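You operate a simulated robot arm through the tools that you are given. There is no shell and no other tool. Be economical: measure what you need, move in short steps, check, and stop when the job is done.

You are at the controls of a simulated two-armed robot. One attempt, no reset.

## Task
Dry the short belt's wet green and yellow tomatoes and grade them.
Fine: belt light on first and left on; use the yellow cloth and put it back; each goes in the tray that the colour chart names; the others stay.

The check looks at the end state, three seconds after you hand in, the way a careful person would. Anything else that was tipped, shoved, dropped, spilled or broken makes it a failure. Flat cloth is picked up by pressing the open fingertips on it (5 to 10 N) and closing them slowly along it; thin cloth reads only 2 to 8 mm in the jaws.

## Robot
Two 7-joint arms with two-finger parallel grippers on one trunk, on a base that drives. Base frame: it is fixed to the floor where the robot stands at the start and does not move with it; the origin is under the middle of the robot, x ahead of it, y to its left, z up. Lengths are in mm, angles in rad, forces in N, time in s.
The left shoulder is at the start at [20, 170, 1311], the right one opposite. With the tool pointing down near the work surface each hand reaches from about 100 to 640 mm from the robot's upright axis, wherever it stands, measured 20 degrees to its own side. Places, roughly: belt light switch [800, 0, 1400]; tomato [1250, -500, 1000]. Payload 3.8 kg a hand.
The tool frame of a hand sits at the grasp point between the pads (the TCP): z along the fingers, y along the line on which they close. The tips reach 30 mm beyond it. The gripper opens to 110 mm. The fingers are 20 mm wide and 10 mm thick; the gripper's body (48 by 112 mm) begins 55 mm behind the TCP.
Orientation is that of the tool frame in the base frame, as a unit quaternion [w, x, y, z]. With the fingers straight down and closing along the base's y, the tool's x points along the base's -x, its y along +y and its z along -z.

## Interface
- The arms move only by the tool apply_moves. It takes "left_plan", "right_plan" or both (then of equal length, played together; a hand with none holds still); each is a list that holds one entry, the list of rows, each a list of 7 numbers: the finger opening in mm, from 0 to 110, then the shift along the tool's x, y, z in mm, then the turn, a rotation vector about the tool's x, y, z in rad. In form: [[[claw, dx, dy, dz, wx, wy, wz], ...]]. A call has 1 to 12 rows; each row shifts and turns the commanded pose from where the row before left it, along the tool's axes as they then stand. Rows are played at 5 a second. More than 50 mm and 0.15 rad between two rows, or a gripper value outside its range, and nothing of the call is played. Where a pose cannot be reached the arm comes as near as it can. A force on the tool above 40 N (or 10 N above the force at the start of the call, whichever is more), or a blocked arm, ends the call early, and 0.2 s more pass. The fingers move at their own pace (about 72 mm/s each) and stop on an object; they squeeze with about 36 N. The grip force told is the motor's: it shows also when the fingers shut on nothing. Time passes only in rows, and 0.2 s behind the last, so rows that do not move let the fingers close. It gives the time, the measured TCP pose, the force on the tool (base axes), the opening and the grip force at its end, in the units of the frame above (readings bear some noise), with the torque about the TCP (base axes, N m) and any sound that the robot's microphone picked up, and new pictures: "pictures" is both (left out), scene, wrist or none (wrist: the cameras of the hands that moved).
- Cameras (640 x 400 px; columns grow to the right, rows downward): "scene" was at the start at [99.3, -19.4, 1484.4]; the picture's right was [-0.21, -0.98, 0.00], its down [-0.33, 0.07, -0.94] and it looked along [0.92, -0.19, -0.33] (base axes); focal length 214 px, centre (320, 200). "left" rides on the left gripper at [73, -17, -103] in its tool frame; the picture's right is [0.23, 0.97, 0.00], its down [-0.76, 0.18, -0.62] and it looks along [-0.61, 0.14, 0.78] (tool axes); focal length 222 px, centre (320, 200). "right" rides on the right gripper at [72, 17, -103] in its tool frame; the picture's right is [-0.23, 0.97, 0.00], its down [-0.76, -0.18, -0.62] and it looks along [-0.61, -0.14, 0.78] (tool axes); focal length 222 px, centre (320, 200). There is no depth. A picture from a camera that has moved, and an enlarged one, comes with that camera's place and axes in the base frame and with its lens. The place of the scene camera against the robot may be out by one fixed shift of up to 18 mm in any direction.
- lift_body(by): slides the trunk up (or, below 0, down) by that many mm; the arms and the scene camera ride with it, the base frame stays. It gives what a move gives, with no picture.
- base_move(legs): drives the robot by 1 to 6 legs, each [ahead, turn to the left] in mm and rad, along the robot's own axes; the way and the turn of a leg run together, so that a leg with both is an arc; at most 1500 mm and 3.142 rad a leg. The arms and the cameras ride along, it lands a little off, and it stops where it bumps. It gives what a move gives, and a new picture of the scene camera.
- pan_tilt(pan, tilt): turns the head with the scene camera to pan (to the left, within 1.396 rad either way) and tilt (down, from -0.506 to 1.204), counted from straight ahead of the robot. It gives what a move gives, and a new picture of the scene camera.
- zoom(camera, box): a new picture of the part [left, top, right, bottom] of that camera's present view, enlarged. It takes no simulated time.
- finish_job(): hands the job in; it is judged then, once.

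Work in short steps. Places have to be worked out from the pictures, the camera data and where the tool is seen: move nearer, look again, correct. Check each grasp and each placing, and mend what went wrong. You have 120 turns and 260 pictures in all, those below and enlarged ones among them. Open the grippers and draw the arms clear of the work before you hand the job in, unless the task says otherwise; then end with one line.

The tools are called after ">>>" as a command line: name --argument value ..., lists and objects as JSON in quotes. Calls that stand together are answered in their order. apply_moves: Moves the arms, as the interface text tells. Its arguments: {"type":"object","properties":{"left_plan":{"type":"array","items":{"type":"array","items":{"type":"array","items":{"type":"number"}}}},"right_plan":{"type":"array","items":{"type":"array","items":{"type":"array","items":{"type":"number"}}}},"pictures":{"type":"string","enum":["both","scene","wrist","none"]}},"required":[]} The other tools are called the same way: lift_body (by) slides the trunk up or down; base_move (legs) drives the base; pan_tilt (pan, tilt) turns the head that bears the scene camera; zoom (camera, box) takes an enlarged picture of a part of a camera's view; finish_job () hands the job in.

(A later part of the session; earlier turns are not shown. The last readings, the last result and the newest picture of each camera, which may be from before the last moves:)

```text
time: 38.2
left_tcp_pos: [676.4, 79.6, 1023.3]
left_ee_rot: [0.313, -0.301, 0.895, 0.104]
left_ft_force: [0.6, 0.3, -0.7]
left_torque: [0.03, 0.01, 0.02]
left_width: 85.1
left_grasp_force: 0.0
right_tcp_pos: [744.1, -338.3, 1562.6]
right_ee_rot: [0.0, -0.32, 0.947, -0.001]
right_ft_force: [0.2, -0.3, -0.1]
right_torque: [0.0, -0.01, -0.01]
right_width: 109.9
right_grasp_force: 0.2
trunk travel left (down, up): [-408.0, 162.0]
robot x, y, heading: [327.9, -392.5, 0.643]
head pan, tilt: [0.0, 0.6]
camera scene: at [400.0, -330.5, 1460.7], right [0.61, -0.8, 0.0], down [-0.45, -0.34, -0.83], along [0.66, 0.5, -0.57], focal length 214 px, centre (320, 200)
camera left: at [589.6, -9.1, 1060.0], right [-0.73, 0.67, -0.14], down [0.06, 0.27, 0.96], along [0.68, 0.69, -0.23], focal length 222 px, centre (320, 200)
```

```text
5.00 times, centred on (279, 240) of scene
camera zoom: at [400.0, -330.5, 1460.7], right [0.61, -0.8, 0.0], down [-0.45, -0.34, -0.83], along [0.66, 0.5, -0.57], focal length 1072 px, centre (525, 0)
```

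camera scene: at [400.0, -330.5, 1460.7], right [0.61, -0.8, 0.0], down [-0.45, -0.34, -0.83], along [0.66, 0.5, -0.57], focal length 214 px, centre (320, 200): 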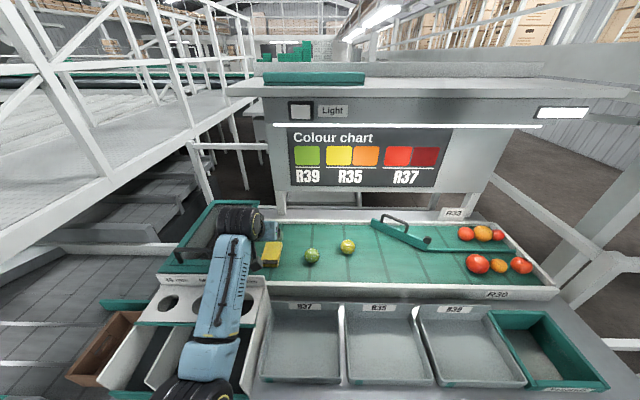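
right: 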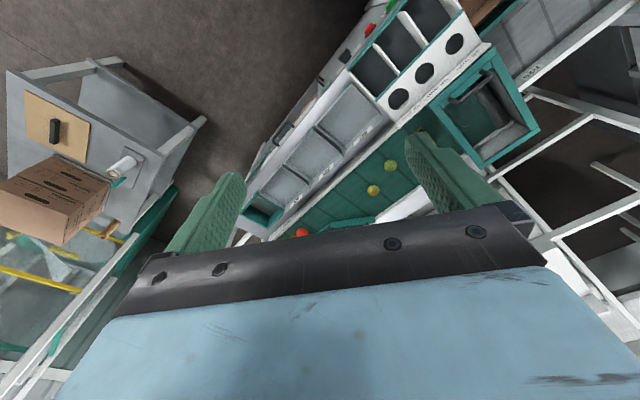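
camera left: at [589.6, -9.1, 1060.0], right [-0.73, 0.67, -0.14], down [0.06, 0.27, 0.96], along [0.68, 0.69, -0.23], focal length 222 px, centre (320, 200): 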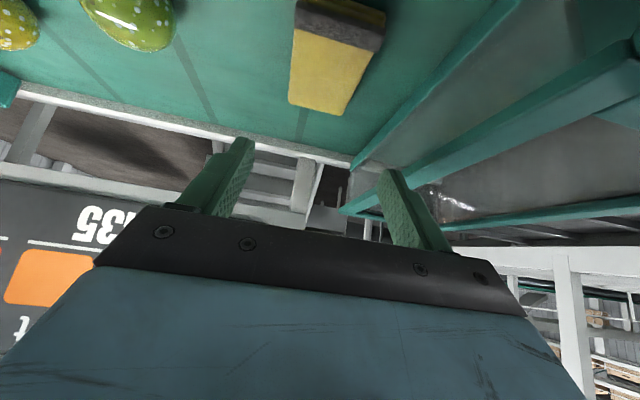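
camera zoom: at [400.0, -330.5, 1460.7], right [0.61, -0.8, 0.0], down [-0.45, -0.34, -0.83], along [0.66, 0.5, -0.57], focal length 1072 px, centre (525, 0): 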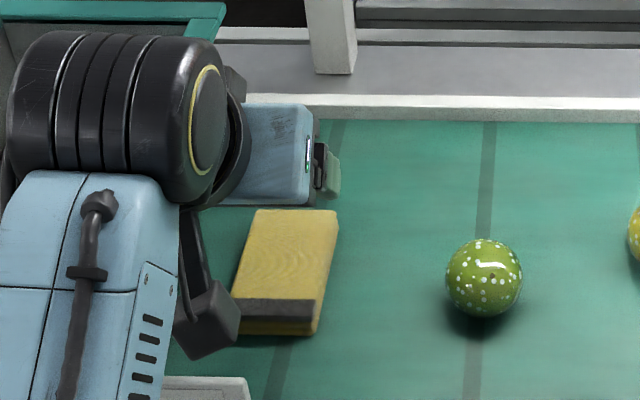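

Cloth: n 560–644, d 329–379, top z≈932. I line up at d=354 and lower in over its near half.

>>> apply_moves --left_plan '[[[78, 0, -8.5, 0, 0, 0, 0], [78, 30, 0, 28, 0, 0, 0], [78, 20, 0, 20, 0, 0, 0]]]' --pictures "both"

>>> zoom --camera "scene" --box '[215, 200, 343, 280]'

```text
time: 39.0
left_tcp_pos: [674.3, 64.9, 956.4]
left_ee_rot: [0.311, -0.302, 0.895, 0.104]
left_ft_force: [0.1, 0.1, -0.5]
left_torque: [-0.02, -0.02, -0.02]
left_width: 78.0
left_grasp_force: 0.1
right_tcp_pos: [743.0, -337.9, 1561.6]
right_ee_rot: [0.0, -0.32, 0.947, -0.001]
right_ft_force: [-0.3, 0.4, 0.7]
right_torque: [-0.01, -0.02, 0.0]
right_width: 110.0
right_grasp_force: 0.0
trunk travel left (down, up): [-408.0, 162.0]
robot x, y, heading: [327.5, -396.0, 0.652]
head pan, tilt: [0.0, 0.6]
camera scene: at [400.3, -331.0, 1460.7], right [0.61, -0.8, 0.0], down [-0.45, -0.34, -0.83], along [0.66, 0.5, -0.56], focal length 214 px, centre (320, 200)
camera left: at [587.5, -23.0, 992.3], right [-0.73, 0.67, -0.14], down [0.06, 0.27, 0.96], along [0.68, 0.69, -0.24], focal length 222 px, centre (320, 200)
```

scene: 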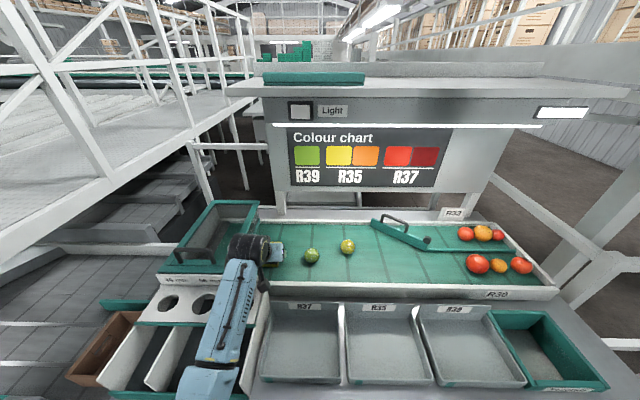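
left: 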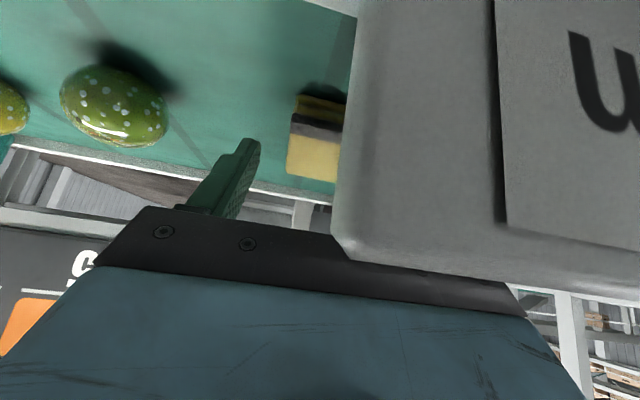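

```text
5.00 times, centred on (279, 240) of scene
camera zoom: at [400.3, -331.0, 1460.7], right [0.61, -0.8, 0.0], down [-0.45, -0.34, -0.83], along [0.66, 0.5, -0.56], focal length 1072 px, centre (525, 0)
```

zoom: 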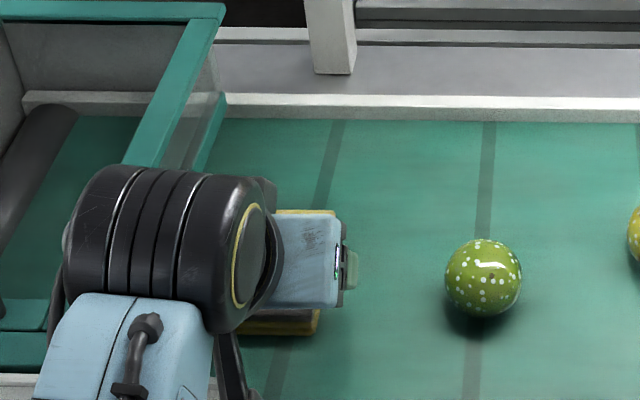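

The sorter's label board is close to the wrist camera at this tilt. I rise a little, bring the tool nearer vertical to clear it, and look again.

>>> apply_moves --left_plan '[[[78, -20, 0, -20, 0, 0, 0], [78, 0, 0, 0, 0, 0.14, 0], [78, 0, 0, 0, 0, 0.14, 0], [78, 0, 0, 0, 0, 0.14, 0]]]' --pictures "wrist"

```text
time: 40.0
left_tcp_pos: [676.3, 68.5, 985.7]
left_ee_rot: [0.117, -0.318, 0.94, 0.039]
left_ft_force: [0.8, 0.1, -0.2]
left_torque: [0.02, 0.01, 0.0]
left_width: 78.0
left_grasp_force: 0.1
right_tcp_pos: [743.8, -338.1, 1562.5]
right_ee_rot: [0.0, -0.32, 0.948, -0.001]
right_ft_force: [0.2, 0.5, 0.1]
right_torque: [0.03, 0.01, 0.0]
right_width: 109.8
right_grasp_force: 0.0
trunk travel left (down, up): [-408.0, 162.0]
robot x, y, heading: [327.8, -396.5, 0.648]
head pan, tilt: [0.0, 0.6]
camera left: at [609.9, -4.1, 1068.1], right [-0.76, 0.64, -0.06], down [0.36, 0.5, 0.79], along [0.54, 0.58, -0.61], focal length 222 px, centre (320, 200)
```

left: 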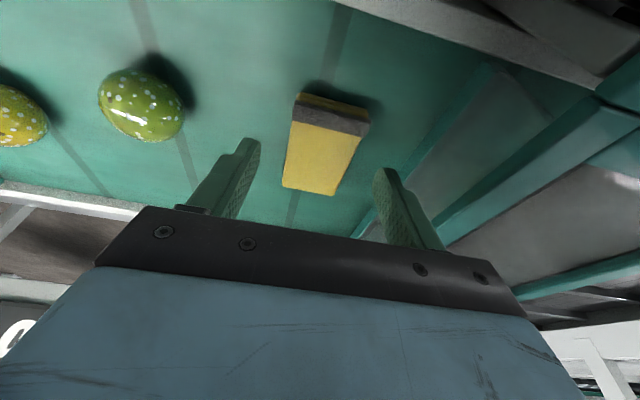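

Well clear and straddling the cloth. I lower 44 mm and close.

>>> apply_moves --left_plan '[[[78, 3, 0, 25, 0, 0, 0], [78, 3, 0, 19, 0, 0, 0], [60, 0, 0, 0, 0, 0, 0], [45, 0, 0, 0, 0, 0, 0], [30, 0, 0, 0, 0, 0, 0], [20, 0, 0, 0, 0, 0, 0], [20, 0, 0, 0, 0, 0, 0]]]' --pictures "wrist"

```text
time: 41.6
left_tcp_pos: [680.2, 70.1, 941.9]
left_ee_rot: [0.119, -0.317, 0.94, 0.039]
left_ft_force: [1.3, 0.2, 1.1]
left_torque: [0.07, -0.06, 0.04]
left_width: 56.9
left_grasp_force: 35.8
right_tcp_pos: [743.3, -337.3, 1561.7]
right_ee_rot: [0.001, -0.32, 0.948, -0.001]
right_ft_force: [0.2, 0.1, 0.3]
right_torque: [-0.01, 0.02, -0.01]
right_width: 109.8
right_grasp_force: 0.0
trunk travel left (down, up): [-408.0, 162.0]
robot x, y, heading: [322.5, -393.8, 0.651]
head pan, tilt: [0.0, 0.6]
camera left: at [613.0, -2.4, 1024.4], right [-0.76, 0.64, -0.06], down [0.36, 0.49, 0.79], along [0.54, 0.59, -0.61], focal length 222 px, centre (320, 200)
```

left: 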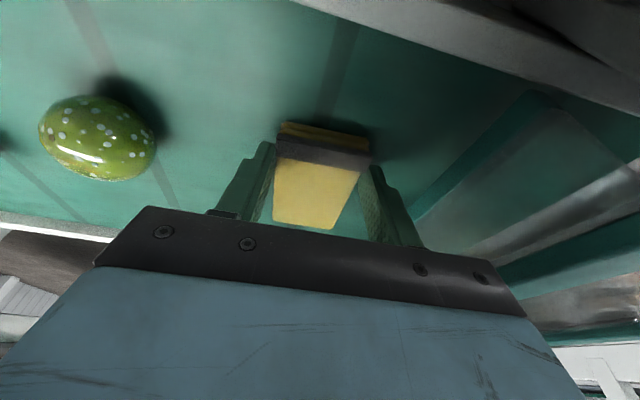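

Gripped (57 mm). I lift the cloth 120 mm and move it a little left, then check.

>>> apply_moves --left_plan '[[[20, -5, 0, -20, 0, 0, 0], [20, -10, 0, -40, 0, 0, 0], [20, -10, 0, -40, 0, 0, 0], [20, -10, 20, -40, 0, 0, 0], [20, 0, 35, -20, 0, 0, 0]]]' --pictures "both"

```text
time: 42.8
left_tcp_pos: [645.3, 111.9, 1105.7]
left_ee_rot: [0.118, -0.317, 0.94, 0.04]
left_ft_force: [-0.1, -0.1, -1.0]
left_torque: [-0.01, 0.03, 0.02]
left_width: 57.0
left_grasp_force: 36.0
right_tcp_pos: [743.4, -337.9, 1561.6]
right_ee_rot: [0.001, -0.32, 0.947, 0.0]
right_ft_force: [0.4, -0.1, -0.5]
right_torque: [0.05, -0.02, -0.04]
right_width: 110.1
right_grasp_force: 0.1
trunk travel left (down, up): [-408.0, 162.0]
robot x, y, heading: [327.7, -396.1, 0.655]
head pan, tilt: [0.0, 0.6]
camera scene: at [400.7, -332.0, 1460.7], right [0.61, -0.8, 0.0], down [-0.45, -0.34, -0.83], along [0.66, 0.5, -0.56], focal length 214 px, centre (320, 200)
camera left: at [577.5, 38.5, 1187.7], right [-0.76, 0.64, -0.06], down [0.36, 0.49, 0.79], along [0.54, 0.58, -0.61], focal length 222 px, centre (320, 200)
```

scene: 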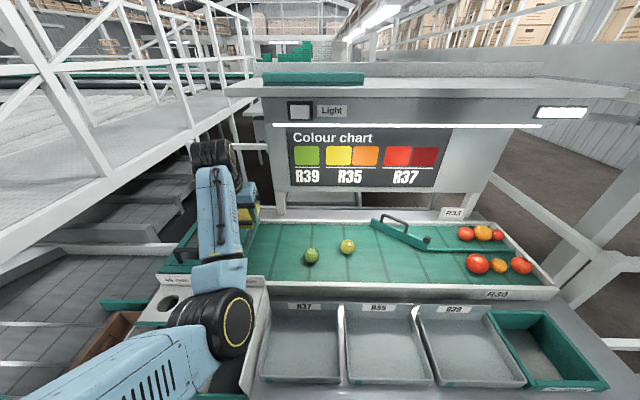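
left: 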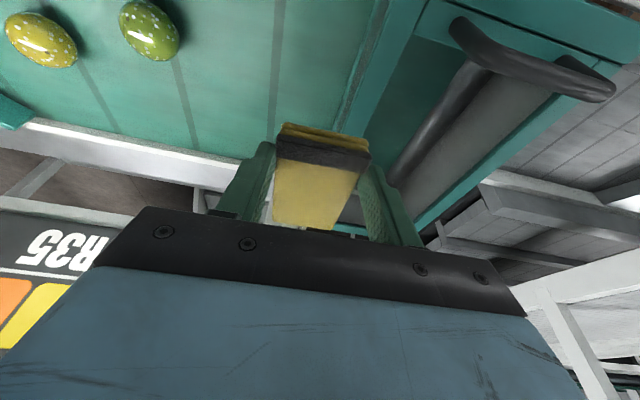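

Cloth lifted cleanly. Now I bring the right hand down to a hover near the green tomato (≈ n 587, d 482).

>>> apply_moves --right_plan '[[[90, -12, 18, 43, 0, 0, 0], [90, -12, 18, 43, 0, 0, 0], [90, -12, 18, 43, 0, 0, 0], [90, -12, 18, 43, 0, 0, 0], [90, -12, 18, 43, 0, 0, 0], [90, -12, 18, 43, 0, 0, 0], [90, -12, 18, 43, 0, 0, 0], [90, -12, 18, 43, 0, 0, 0], [90, -12, 18, 43, 0, 0, 0], [90, -12, 18, 43, 0, -0.1, 0], [90, -12, 18, 43, 0, -0.1, 0]]]' --pictures "both"

```text
time: 45.2
left_tcp_pos: [643.8, 112.7, 1104.4]
left_ee_rot: [0.119, -0.317, 0.94, 0.039]
left_ft_force: [-0.4, 0.2, -0.1]
left_torque: [-0.02, 0.01, -0.01]
left_width: 56.7
left_grasp_force: 36.4
right_tcp_pos: [733.3, -97.9, 1087.7]
right_ee_rot: [0.095, -0.318, 0.943, 0.032]
right_ft_force: [-0.3, -0.1, -0.3]
right_torque: [-0.04, -0.02, 0.01]
right_width: 90.2
right_grasp_force: 0.0
trunk travel left (down, up): [-408.0, 162.0]
robot x, y, heading: [322.7, -399.8, 0.647]
head pan, tilt: [0.0, 0.6]
camera scene: at [400.3, -330.2, 1460.6], right [0.61, -0.8, 0.0], down [-0.45, -0.34, -0.82], along [0.66, 0.5, -0.57], focal length 214 px, centre (320, 200)
camera right: at [649.2, -140.5, 1176.5], right [-0.41, 0.91, 0.04], down [0.6, 0.24, 0.76], along [0.68, 0.34, -0.64], focal length 222 px, centre (320, 200)
```

scene: 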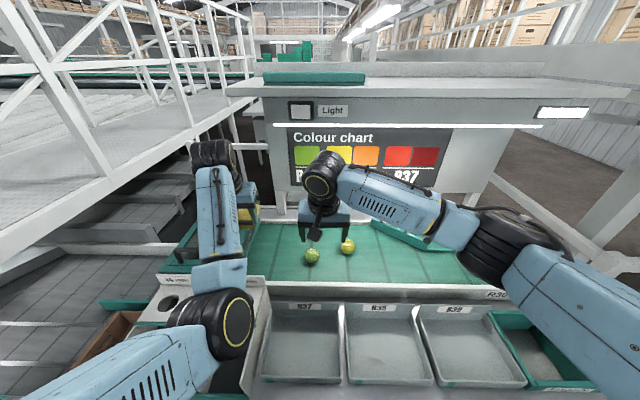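
right: 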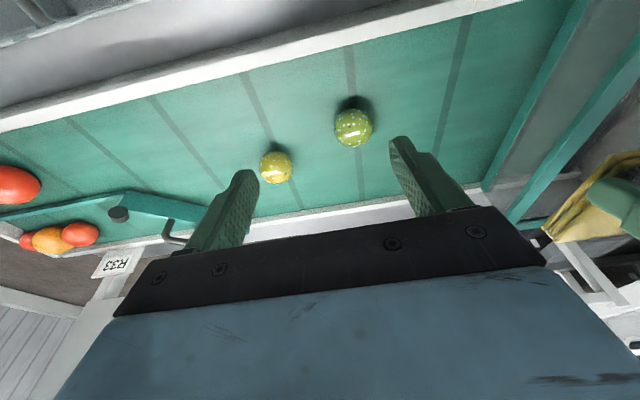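

Green tomato refined to about n 594, d 487. I tilt the right tool to ~40° and move to a pre-grasp 60 mm short.

>>> apply_moves --right_plan '[[[80, 0, 9, 0, 0, -0.125, 0], [80, 0, 9, 0, 0, -0.125, 0], [80, 0, 9, 0, 0, -0.125, 0], [80, 0, 8, 0, 0, -0.125, 0], [80, 16, 0, 32, 0, 0, 0], [80, 16, 0, 32, 0, 0, 0], [80, 16, 0, 31, 0, 0, 0]]]' --pictures "both"

```text
time: 46.8
left_tcp_pos: [645.6, 112.6, 1104.0]
left_ee_rot: [0.119, -0.317, 0.94, 0.039]
left_ft_force: [-0.1, 0.0, -0.1]
left_torque: [-0.03, 0.0, 0.02]
left_width: 57.0
left_grasp_force: 35.6
right_tcp_pos: [730.0, -55.6, 984.9]
right_ee_rot: [0.326, -0.301, 0.889, 0.11]
right_ft_force: [-0.3, 0.4, 0.2]
right_torque: [0.01, -0.01, -0.02]
right_width: 79.8
right_grasp_force: 0.0
trunk travel left (down, up): [-408.0, 162.0]
robot x, y, heading: [325.2, -398.0, 0.651]
head pan, tilt: [0.0, 0.6]
camera scene: at [400.3, -330.8, 1460.6], right [0.61, -0.8, 0.0], down [-0.45, -0.34, -0.82], along [0.66, 0.5, -0.57], focal length 214 px, centre (320, 200)
camera right: at [622.9, -116.5, 1018.3], right [-0.45, 0.88, 0.14], down [0.25, -0.03, 0.97], along [0.86, 0.47, -0.21], focal length 222 px, centre (320, 200)
```

scene: 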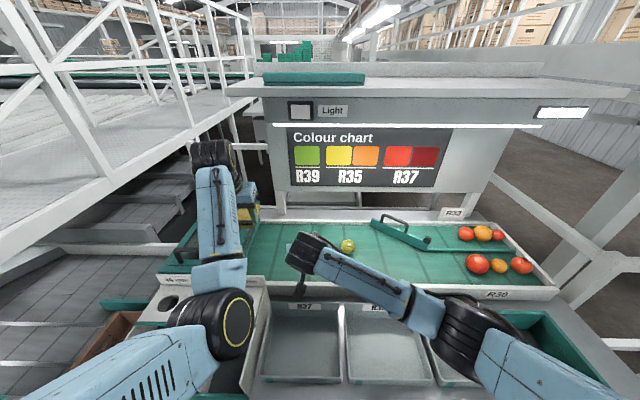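
right: 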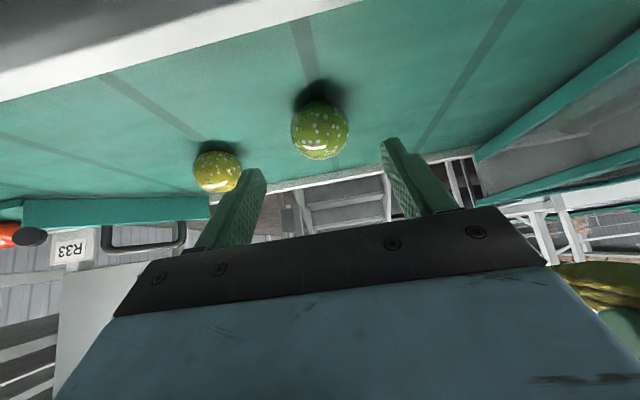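

Aligned (d 486 vs 485.5). I advance 62 mm along the fingers and close on the green tomato.

>>> apply_moves --right_plan '[[[80, 0, 0, 31, 0, 0, 0], [80, 0, 0, 31, 0, 0, 0], [60, 0, 0, 0, 0, 0, 0], [50, 0, 0, 0, 0, 0, 0], [40, 0, 0, 0, 0, 0, 0], [40, 0, 0, 0, 0, 0, 0]]]' --pictures "wrist"

```text
time: 48.2
left_tcp_pos: [644.3, 112.3, 1104.9]
left_ee_rot: [0.119, -0.317, 0.94, 0.039]
left_ft_force: [-0.2, -0.4, -0.2]
left_torque: [-0.03, 0.04, -0.01]
left_width: 57.0
left_grasp_force: 35.7
right_tcp_pos: [761.9, -31.4, 938.0]
right_ee_rot: [0.325, -0.301, 0.89, 0.109]
right_ft_force: [-0.4, 0.3, -0.1]
right_torque: [-0.01, 0.02, 0.0]
right_width: 51.1
right_grasp_force: 16.2
trunk travel left (down, up): [-408.0, 162.0]
robot x, y, heading: [325.8, -400.4, 0.652]
head pan, tilt: [0.0, 0.6]
camera right: at [653.3, -92.7, 970.7], right [-0.45, 0.88, 0.14], down [0.25, -0.03, 0.97], along [0.86, 0.47, -0.21], focal length 222 px, centre (320, 200)
```

right: 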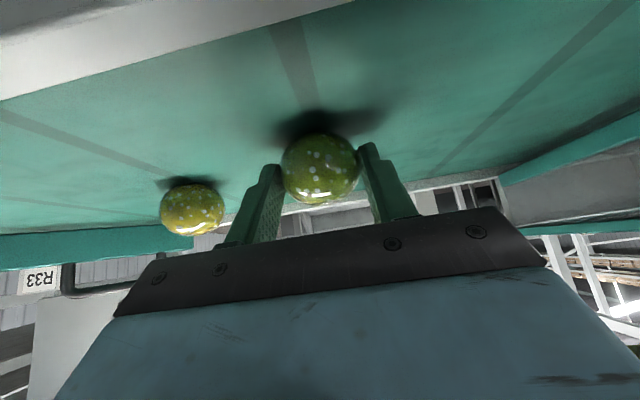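

Held at 51 mm. I lift it ~100 mm and pitch the hand toward horizontal so the tomato's top is exposed for wiping.

>>> apply_moves --right_plan '[[[42, -13, 0, -15, 0, 0, 0], [42, -26, 0, -31, 0, 0, 0], [42, -26, 0, -31, 0, 0, 0], [42, -26, 0, -31, 0, 0, 0], [42, 0, 0, 0, 0, -0.15, 0], [42, 0, 0, 0, 0, -0.15, 0], [42, 0, 0, 0, 0, -0.15, 0], [42, 0, 0, 0, 0, -0.1, 0]]]' --pictures "both"

```text
time: 50.0
left_tcp_pos: [644.6, 112.2, 1104.9]
left_ee_rot: [0.119, -0.317, 0.94, 0.04]
left_ft_force: [0.2, -0.3, -0.9]
left_torque: [-0.01, 0.05, -0.01]
left_width: 56.8
left_grasp_force: 35.9
right_tcp_pos: [763.0, -31.1, 1080.7]
right_ee_rot: [0.556, -0.259, 0.767, 0.187]
right_ft_force: [0.9, 0.1, -0.4]
right_torque: [0.02, 0.05, 0.01]
right_width: 50.4
right_grasp_force: 15.8
trunk travel left (down, up): [-408.0, 162.0]
robot x, y, heading: [326.7, -396.8, 0.651]
head pan, tilt: [0.0, 0.6]
camera scene: at [400.2, -330.9, 1460.7], right [0.61, -0.8, 0.0], down [-0.45, -0.34, -0.83], along [0.66, 0.5, -0.56], focal length 214 px, centre (320, 200)
camera right: at [655.6, -91.2, 1044.1], right [-0.53, 0.82, 0.21], down [-0.17, -0.35, 0.92], along [0.83, 0.45, 0.33], focal length 222 px, centre (320, 200)
```

scene: 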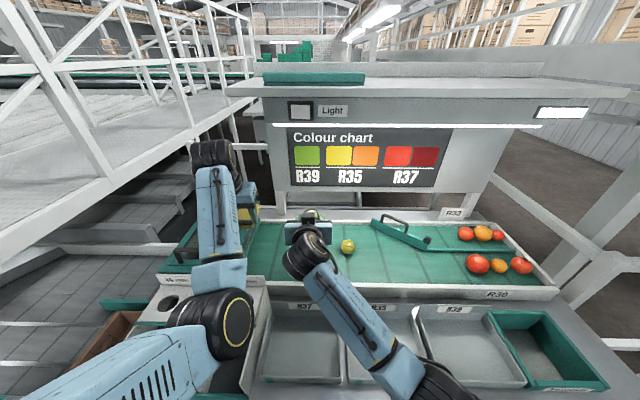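
right: 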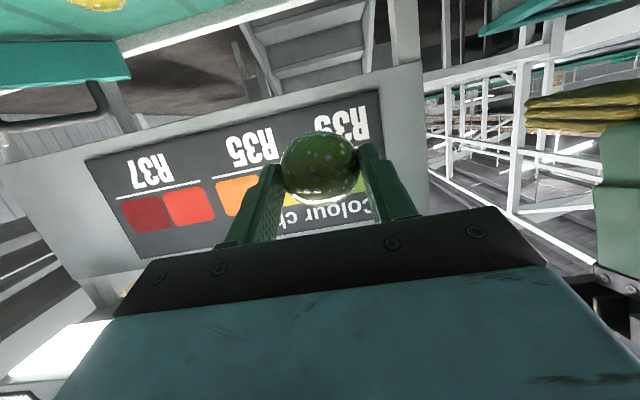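

Tomato sits ~22 mm past the right TCP. I draw the right hand back 60 mm for room and bring the cloth over, 40 mm above the tomato.

>>> apply_moves --right_plan '[[[42, 0, 0, -30, 0, 0, 0], [42, 0, 0, -30, 0, 0, 0], [42, 0, 0, 0, 0, 0, 0], [42, 0, 0, 0, 0, 0, 0], [42, 0, 0, 0, 0, 0, 0], [42, 0, 0, 0, 0, 0, 0], [42, 0, 0, 0, 0, 0, 0]]]' --left_plan '[[[20, 10, 0, -48, 0, 0, 0], [20, 10, 0, -48, 0, 0, 0], [20, 0, -45, 0, 0, 0, 0], [20, 0, -45, 0, 0, 0, 0], [20, 0, -45, 0, 0, 0, 0], [20, 0, -45, 0, 0, 0, 0], [20, 0, -6, 0, 0, 0, 0]]]' --pictures "both"

>>> zoom --camera "scene" --box '[230, 110, 390, 210]'

```text
time: 51.6
left_tcp_pos: [760.6, -7.5, 1159.6]
left_ee_rot: [0.118, -0.319, 0.939, 0.04]
left_ft_force: [0.2, -0.1, 0.7]
left_torque: [0.0, 0.01, -0.02]
left_width: 56.7
left_grasp_force: 36.0
left hand out of reach, approached as far as the arm can: row 1, 2, 3, 4
right_tcp_pos: [718.0, -67.3, 1097.3]
right_ee_rot: [0.555, -0.259, 0.768, 0.186]
right_ft_force: [0.0, 0.3, 0.2]
right_torque: [0.0, 0.03, -0.02]
right_width: 50.9
right_grasp_force: 15.9
trunk travel left (down, up): [-408.0, 162.0]
robot x, y, heading: [327.5, -396.2, 0.651]
head pan, tilt: [0.0, 0.6]
camera scene: at [400.1, -330.8, 1460.6], right [0.61, -0.8, 0.0], down [-0.45, -0.34, -0.83], along [0.66, 0.5, -0.56], focal length 214 px, centre (320, 200)
camera right: at [611.7, -127.1, 1061.8], right [-0.53, 0.82, 0.21], down [-0.17, -0.35, 0.92], along [0.83, 0.45, 0.33], focal length 222 px, centre (320, 200)
camera left: at [694.6, -80.3, 1241.4], right [-0.77, 0.64, -0.06], down [0.35, 0.5, 0.79], along [0.53, 0.59, -0.61], focal length 222 px, centre (320, 200)
```

scene: 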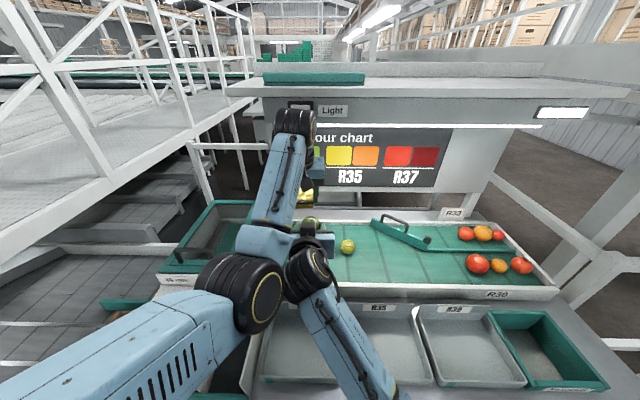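
right: 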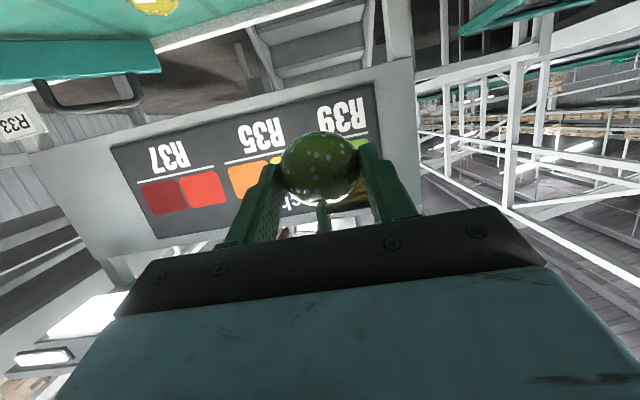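
left: 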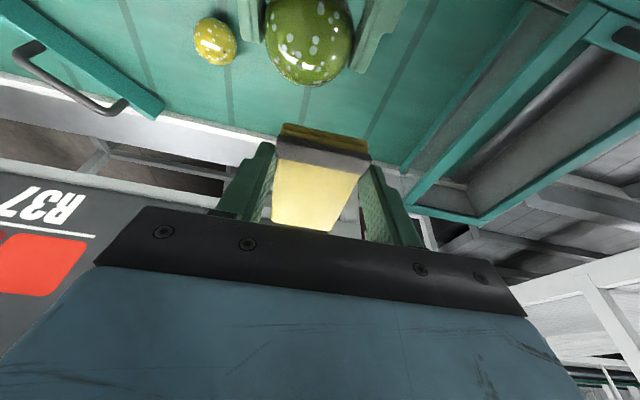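

```text
4.00 times, centred on (310, 160) of scene
camera zoom: at [400.1, -330.8, 1460.6], right [0.61, -0.8, 0.0], down [-0.45, -0.34, -0.83], along [0.66, 0.5, -0.56], focal length 858 px, centre (360, 360)
```

zoom: 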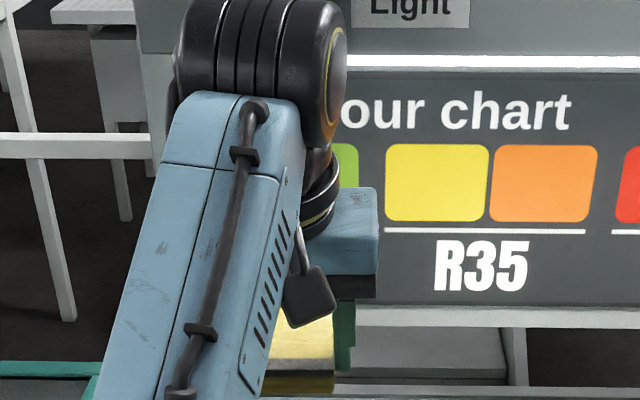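

The left arm can't fold that high/close, so I work lower: right hand down 90 and forward 28 mm, then the cloth back and down to 30 mm above the tomato.

>>> apply_moves --right_plan '[[[42, 26, 0, 18, 0, 0, 0], [42, 26, 0, 18, 0, 0, 0], [42, 26, 0, 18, 0, 0, 0], [42, 0, 0, 0, 0, 0, 0], [42, 0, 0, 0, 0, 0, 0], [42, 0, 0, 0, 0, 0, 0]]]' --left_plan '[[[20, 0, 0, 0, 0, 0, 0], [20, 0, 0, 0, 0, 0, 0], [20, 18, 0, 0, 0, 0, 0], [20, 17, -6, 0, 0, 0, 0], [20, 8, -8, 28, 0, 0, 0], [20, 8, -8, 29, 0, 0, 0]]]' --pictures "both"

```text
time: 53.0
left_tcp_pos: [758.6, -22.7, 1091.3]
left_ee_rot: [0.125, -0.329, 0.935, 0.051]
left_ft_force: [-0.9, 0.5, -1.2]
left_torque: [-0.01, 0.02, 0.0]
left_width: 56.8
left_grasp_force: 35.8
left hand out of reach, approached as far as the arm can: row 3, 4
right_tcp_pos: [739.6, -47.8, 1005.1]
right_ee_rot: [0.554, -0.259, 0.768, 0.187]
right_ft_force: [-0.2, -0.3, -1.3]
right_torque: [0.02, 0.01, -0.02]
right_width: 50.7
right_grasp_force: 16.0
trunk travel left (down, up): [-408.0, 162.0]
robot x, y, heading: [326.8, -397.4, 0.649]
head pan, tilt: [0.0, 0.6]
camera scene: at [400.4, -331.0, 1460.6], right [0.61, -0.8, 0.0], down [-0.45, -0.34, -0.82], along [0.66, 0.5, -0.57], focal length 214 px, centre (320, 200)
camera right: at [632.3, -109.4, 969.6], right [-0.53, 0.82, 0.21], down [-0.17, -0.35, 0.92], along [0.83, 0.45, 0.33], focal length 222 px, centre (320, 200)
camera left: at [693.2, -98.6, 1170.9], right [-0.78, 0.62, -0.05], down [0.34, 0.49, 0.81], along [0.53, 0.61, -0.59], focal length 222 px, centre (320, 200)
```

scene: 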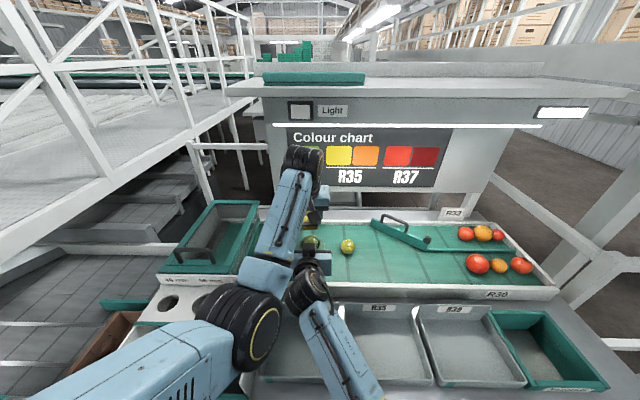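
right: 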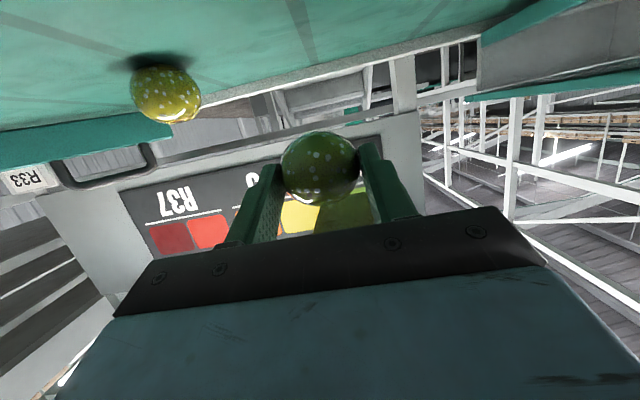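
left: 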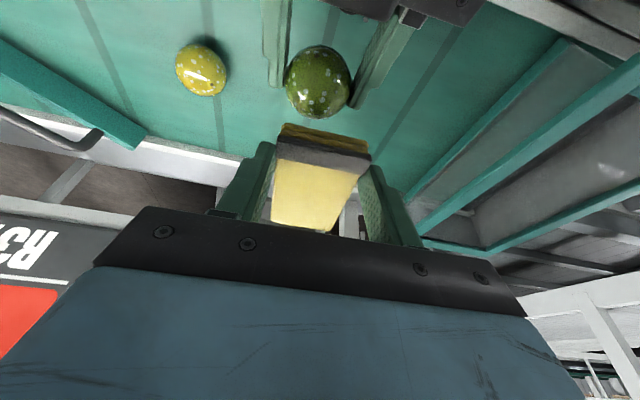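

Left hand is over the spot (n 590, d 477). I push the right hand forward 21 mm to sit under the cloth and lower the cloth to just above contact.

>>> apply_moves --right_plan '[[[42, 0, -4, 21, 0, 0, 0], [42, 0, 0, 0, 0, 0, 0], [42, 0, 0, 0, 0, 0, 0], [42, 0, 0, 0, 0, 0, 0], [42, 0, 0, 0, 0, 0, 0]]]' --left_plan '[[[20, 0, 0, 0, 0, 0, 0], [20, 3.5, 0, 14, 0, 0, 0], [20, 3.5, 0, 14, 0, 0, 0], [20, 1, 0, 4, 0, 0, 0], [20, 1, 0, 3, 0, 0, 0]]]' --pictures "both"

>>> zoom --camera "scene" --box '[260, 180, 388, 260]'

```text
time: 54.2
left_tcp_pos: [759.4, -19.1, 1055.8]
left_ee_rot: [0.127, -0.33, 0.934, 0.054]
left_ft_force: [0.1, -0.7, 3.7]
left_torque: [-0.08, -0.03, 0.01]
left_width: 56.9
left_grasp_force: 35.9
right_tcp_pos: [757.2, -40.3, 998.8]
right_ee_rot: [0.553, -0.261, 0.769, 0.187]
right_ft_force: [-0.8, -0.1, -3.5]
right_torque: [-0.04, 0.05, 0.01]
right_width: 50.8
right_grasp_force: 15.8
trunk travel left (down, up): [-408.0, 162.0]
robot x, y, heading: [324.2, -398.1, 0.652]
head pan, tilt: [0.0, 0.6]
camera scene: at [400.4, -330.9, 1460.6], right [0.61, -0.8, 0.0], down [-0.45, -0.34, -0.82], along [0.66, 0.5, -0.57], focal length 214 px, centre (320, 200)
camera right: at [650.1, -101.9, 963.1], right [-0.53, 0.82, 0.21], down [-0.17, -0.35, 0.92], along [0.83, 0.45, 0.33], focal length 222 px, centre (320, 200)
camera left: at [693.2, -96.3, 1136.3], right [-0.78, 0.62, -0.05], down [0.33, 0.48, 0.81], along [0.53, 0.62, -0.58], focal length 222 px, centre (320, 200)
```

scene: 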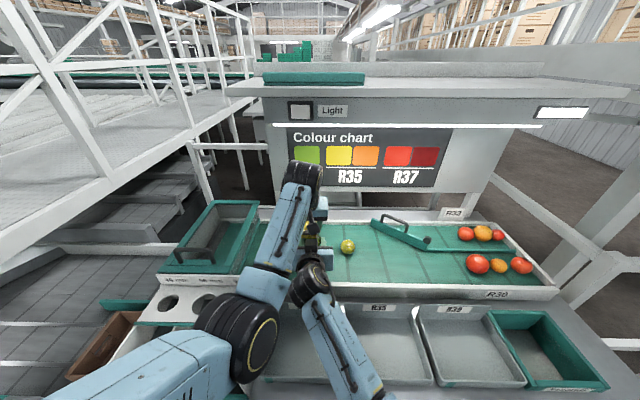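
right: 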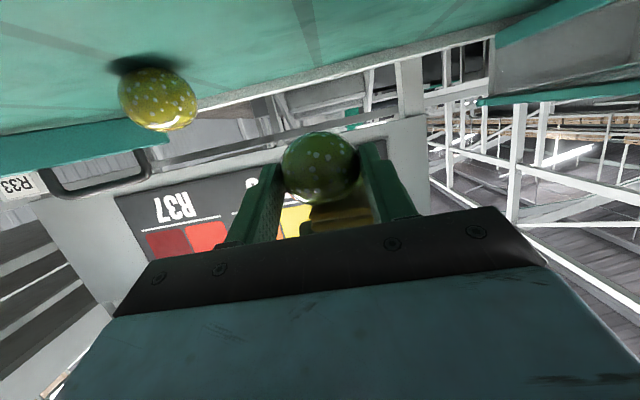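
left: 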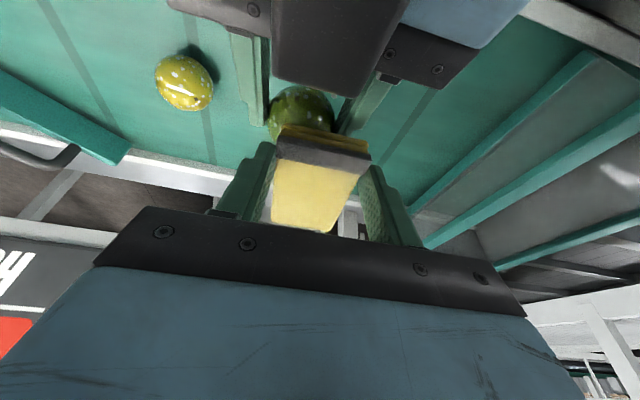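

```text
5.00 times, centred on (324, 220) of scene
camera zoom: at [400.4, -330.9, 1460.6], right [0.61, -0.8, 0.0], down [-0.45, -0.34, -0.82], along [0.66, 0.5, -0.57], focal length 1072 px, centre (300, 100)
```

zoom: 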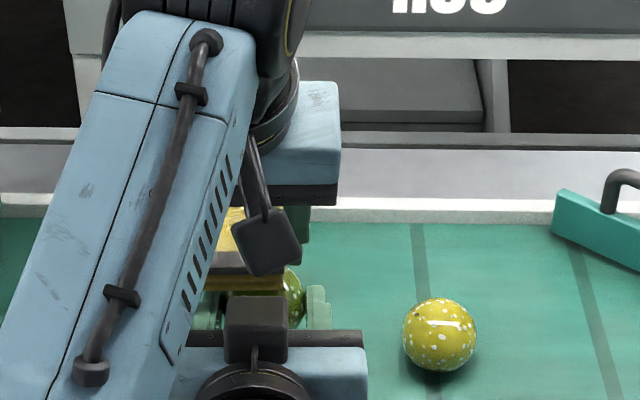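

Contact at 3.7 N. I press 1.5 mm more and rub back and forth.

>>> apply_moves --left_plan '[[[20, 0, 0, 1.5, 0, 0, 0], [20, -10, 0, 0, 0, 0, 0], [20, -10, 0, 0, 0, 0, 0], [20, 10, 8, 0, 0, 0, 0], [20, 10, 0, 0, 0, 0, 0], [20, -10, -8, 0, 0, 0, 0], [20, -10, -8, 0, 0, 0, 0], [20, 10, 0, 0, 0, 0, 0], [20, 10, 8, 0, 0, 0, 0]]]' --pictures "wrist"

>>> zoom --camera "left" --box '[220, 50, 400, 162]'

>>> zoom --camera "right" --box '[240, 110, 400, 210]'

```text
time: 56.4
left_tcp_pos: [758.1, -15.2, 1053.3]
left_ee_rot: [0.127, -0.331, 0.933, 0.055]
left_ft_force: [0.0, -0.2, 0.0]
left_torque: [-0.01, 0.01, 0.01]
left_width: 56.8
left_grasp_force: 36.1
right_tcp_pos: [756.3, -38.8, 1001.2]
right_ee_rot: [0.556, -0.259, 0.767, 0.188]
right_ft_force: [1.0, 0.3, -0.6]
right_torque: [0.01, 0.01, 0.04]
right_width: 50.0
right_grasp_force: 15.9
trunk travel left (down, up): [-408.0, 162.0]
robot x, y, heading: [330.1, -391.6, 0.648]
head pan, tilt: [0.0, 0.6]
stopped in row 9 (left hand): the arm was blocked; the commanded pose is now the measured one
camera left: at [692.0, -92.8, 1133.4], right [-0.79, 0.62, -0.04], down [0.33, 0.48, 0.81], along [0.52, 0.62, -0.58], focal length 222 px, centre (320, 200)
```

left: 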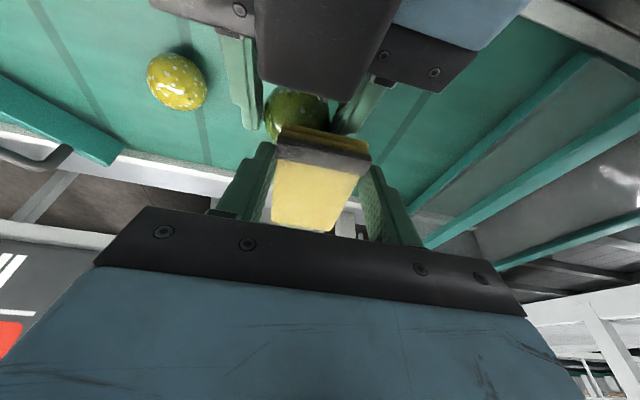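

```text
3.56 times, centred on (310, 106) of left
camera zoom: at [692.0, -92.8, 1133.4], right [-0.79, 0.62, -0.04], down [0.33, 0.48, 0.81], along [0.52, 0.62, -0.58], focal length 790 px, centre (356, 534)
```

zoom: 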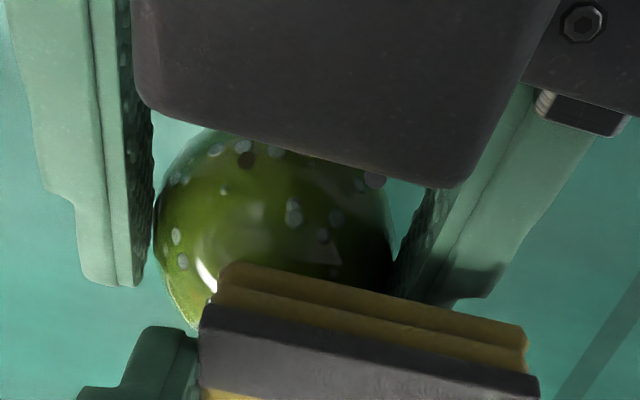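

```text
4.00 times, centred on (320, 160) of right
camera zoom: at [650.3, -100.8, 965.0], right [-0.53, 0.82, 0.22], down [-0.17, -0.36, 0.92], along [0.83, 0.45, 0.33], focal length 888 px, centre (320, 360)
```

zoom: 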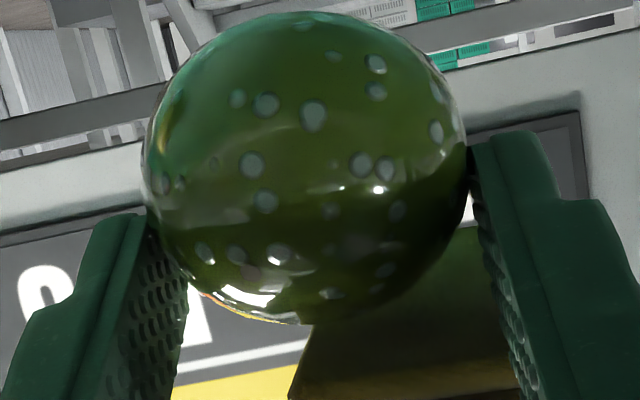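

Rub was partly effective near the cloth, but the left arm is at its limit here. I lift the cloth, shift both hands ~50 mm left for more room, and inspect the tomato.

>>> apply_moves --left_plan '[[[20, -9, 0, -36, 0, 0, 0], [20, -5, 30, -20, 0, 0, 0], [20, 0, 40, 0, 0, 0, 0], [20, 0, 10, 0, 0, 0, 0]]]' --right_plan '[[[42, 0, 0, 0, 0, 0, 0], [42, 0, 0, 0, 0, 0, 0], [42, 0, 25, 0, 0, 0, 0], [42, 0, 25, 0, 0, 0, 0]]]' --pictures "both"

>>> zoom --camera "left" --box '[200, 0, 392, 120]'

>>> zoom --camera "scene" --box '[250, 190, 378, 270]'

```text
time: 57.4
left_tcp_pos: [710.0, 35.9, 1113.5]
left_ee_rot: [0.127, -0.329, 0.934, 0.053]
left_ft_force: [-1.2, -0.3, -0.7]
left_torque: [-0.04, 0.06, -0.02]
left_width: 56.8
left_grasp_force: 36.6
right_tcp_pos: [750.4, -29.6, 991.2]
right_ee_rot: [0.565, -0.269, 0.761, 0.171]
right_ft_force: [-1.4, -1.6, 15.9]
right_torque: [-1.31, 2.04, 0.02]
right_width: 50.1
right_grasp_force: 16.1
trunk travel left (down, up): [-408.0, 162.0]
robot x, y, heading: [325.9, -399.4, 0.653]
head pan, tilt: [0.0, 0.6]
stopped in row 4 (right hand): the force on the tool passed its limit at 51 N (the readings are from after the stop); the commanded pose is now the measured one
camera scene: at [399.9, -331.7, 1460.8], right [0.61, -0.8, 0.0], down [-0.45, -0.34, -0.83], along [0.66, 0.5, -0.56], focal length 214 px, centre (320, 200)
camera right: at [643.9, -90.7, 953.4], right [-0.53, 0.83, 0.17], down [-0.21, -0.33, 0.92], along [0.82, 0.46, 0.35], focal length 222 px, centre (320, 200)
camera left: at [645.4, -40.9, 1192.7], right [-0.78, 0.62, -0.05], down [0.34, 0.48, 0.81], along [0.53, 0.62, -0.59], focal length 222 px, centre (320, 200)
```

scene: 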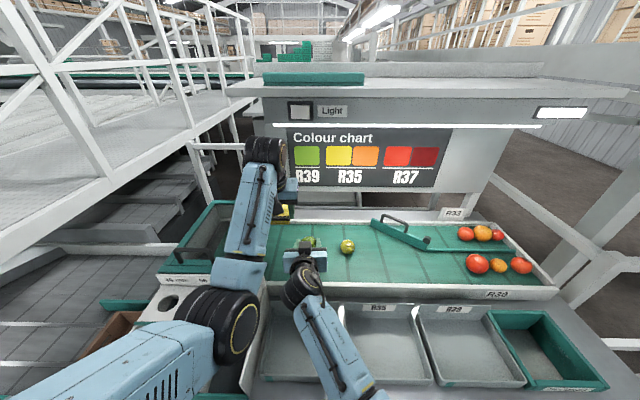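
right: 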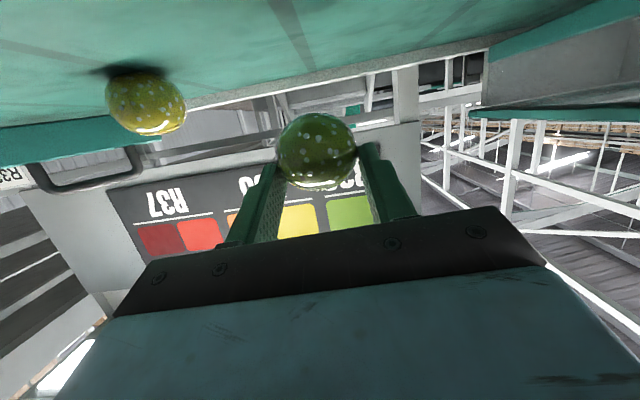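
left: 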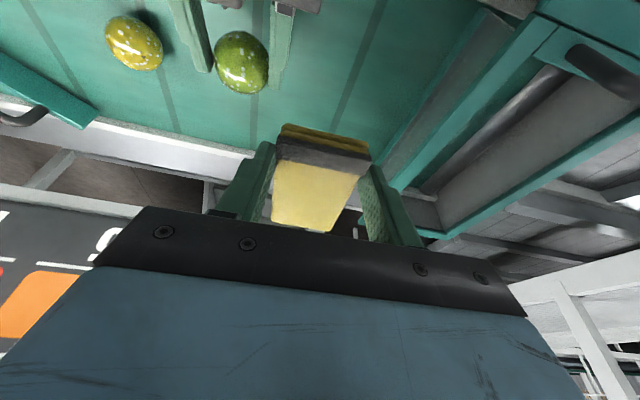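

```text
3.33 times, centred on (296, 60) of left
camera zoom: at [645.4, -40.9, 1192.7], right [-0.78, 0.62, -0.05], down [0.34, 0.48, 0.81], along [0.53, 0.62, -0.59], focal length 740 px, centre (400, 667)
```

zoom: 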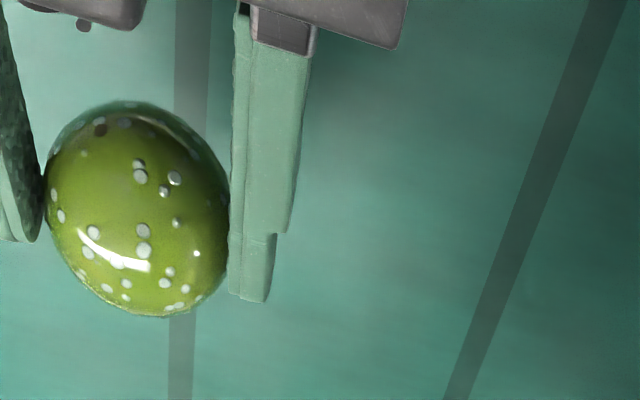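

```text
5.00 times, centred on (314, 230) of scene
camera zoom: at [399.9, -331.7, 1460.8], right [0.61, -0.8, 0.0], down [-0.45, -0.34, -0.83], along [0.66, 0.5, -0.56], focal length 1072 px, centre (350, 50)
```

zoom: 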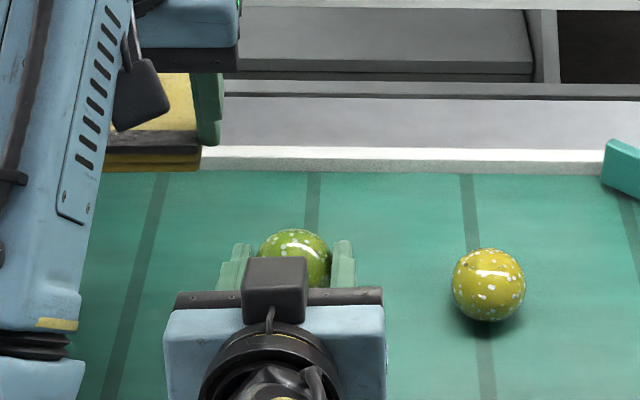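

The right hand's underside pressed on the belt's front rail (contact ~150 mm behind the TCP). I raise it 35 mm and go back right, then check the bench.

>>> apply_moves --right_plan '[[[42, -18, 0, 0, 0, 0, 0], [42, -18, -15, 0, 0, 0, 0]]]' --pictures "both"

>>> zoom --camera "scene" --box '[230, 190, 390, 290]'

>>> zoom --camera "right" --box '[240, 110, 400, 210]'

```text
time: 58.0
left_tcp_pos: [710.6, 37.6, 1112.7]
left_ee_rot: [0.127, -0.328, 0.935, 0.053]
left_ft_force: [0.0, -0.4, -0.2]
left_torque: [-0.03, 0.05, -0.01]
left_width: 56.7
left_grasp_force: 36.2
right_tcp_pos: [771.2, -39.2, 1013.9]
right_ee_rot: [0.564, -0.272, 0.764, 0.158]
right_ft_force: [0.2, 0.3, -1.2]
right_torque: [0.0, 0.0, -0.03]
right_width: 50.1
right_grasp_force: 15.8
trunk travel left (down, up): [-408.0, 162.0]
robot x, y, heading: [328.5, -397.9, 0.649]
head pan, tilt: [0.0, 0.6]
camera scene: at [400.2, -330.8, 1460.6], right [0.61, -0.8, 0.0], down [-0.45, -0.34, -0.83], along [0.66, 0.5, -0.56], focal length 214 px, centre (320, 200)
camera right: at [665.2, -101.0, 977.7], right [-0.53, 0.83, 0.15], down [-0.21, -0.3, 0.93], along [0.82, 0.46, 0.34], focal length 222 px, centre (320, 200)
```

scene: 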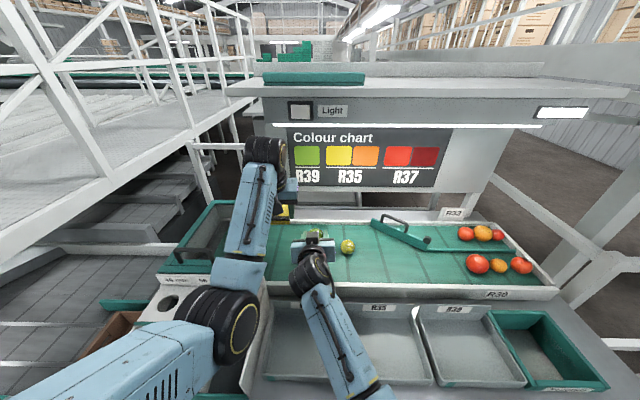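
right: 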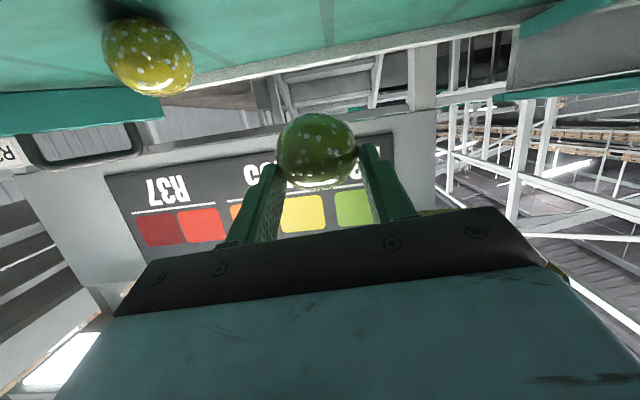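

```text
4.00 times, centred on (310, 240) of scene
camera zoom: at [400.2, -330.8, 1460.6], right [0.61, -0.8, 0.0], down [-0.45, -0.34, -0.83], along [0.66, 0.5, -0.56], focal length 858 px, centre (360, 40)
```

zoom: 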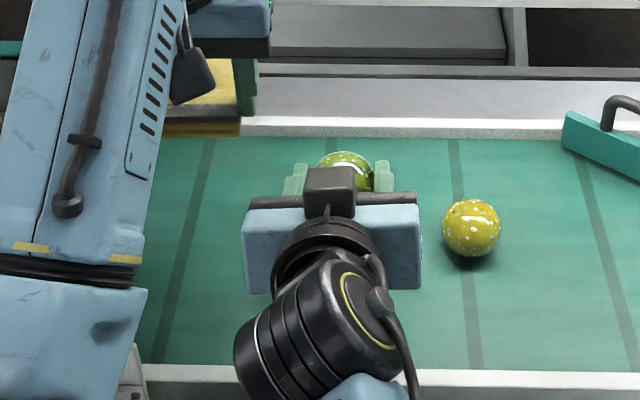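

```text
4.00 times, centred on (320, 160) of right
camera zoom: at [665.2, -101.0, 977.7], right [-0.53, 0.83, 0.15], down [-0.21, -0.3, 0.93], along [0.82, 0.46, 0.34], focal length 888 px, centre (320, 360)
```

zoom: 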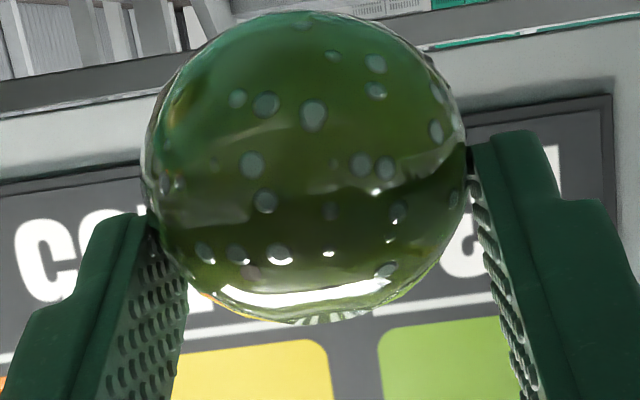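

Bench looks undisturbed. To give both arms a comfortable posture (hands ~400 mm below shoulders), I pull both back from the panel and then raise the trunk 150 mm.

>>> apply_moves --left_plan '[[[20, 20, 0, 35, 0, 0, 0], [20, 27, 0, 28, 0, 0, 0], [20, 30, 0, 20, 0, 0, 0]]]' --right_plan '[[[42, 0, 0, -15, 0, 0, 0], [42, 0, -5, -15, 0, 0, 0], [42, 0, -5, -15, 0, 0, 0]]]' --pictures "none"

>>> lift_body --by 150

```text
time: 58.8
left_tcp_pos: [672.5, 5.4, 1015.8]
left_ee_rot: [0.134, -0.329, 0.933, 0.052]
left_ft_force: [-7.0, -0.2, 33.6]
left_torque: [-2.22, -0.49, -0.48]
left_width: 56.6
left_grasp_force: 36.1
right_tcp_pos: [748.2, -79.7, 1024.4]
right_ee_rot: [0.565, -0.275, 0.764, 0.146]
right_ft_force: [7.2, 0.5, -34.2]
right_torque: [-0.52, -2.1, -0.09]
right_width: 49.8
right_grasp_force: 15.8
trunk travel left (down, up): [-408.0, 162.0]
robot x, y, heading: [325.2, -395.2, 0.65]
head pan, tilt: [0.0, 0.6]
```

```text
time: 60.5
left_tcp_pos: [671.9, 6.1, 1163.4]
left_ee_rot: [0.131, -0.33, 0.933, 0.053]
left_ft_force: [-7.9, 5.5, 37.2]
left_torque: [-2.8, -0.5, -0.49]
left_width: 56.7
left_grasp_force: 36.5
right_tcp_pos: [747.6, -78.0, 1172.0]
right_ee_rot: [0.562, -0.276, 0.765, 0.148]
right_ft_force: [7.0, -6.1, -38.4]
right_torque: [-0.44, -2.33, 0.26]
right_width: 49.7
right_grasp_force: 16.3
trunk travel left (down, up): [-558.0, 12.0]
robot x, y, heading: [327.2, -394.6, 0.65]
head pan, tilt: [0.0, 0.6]
```

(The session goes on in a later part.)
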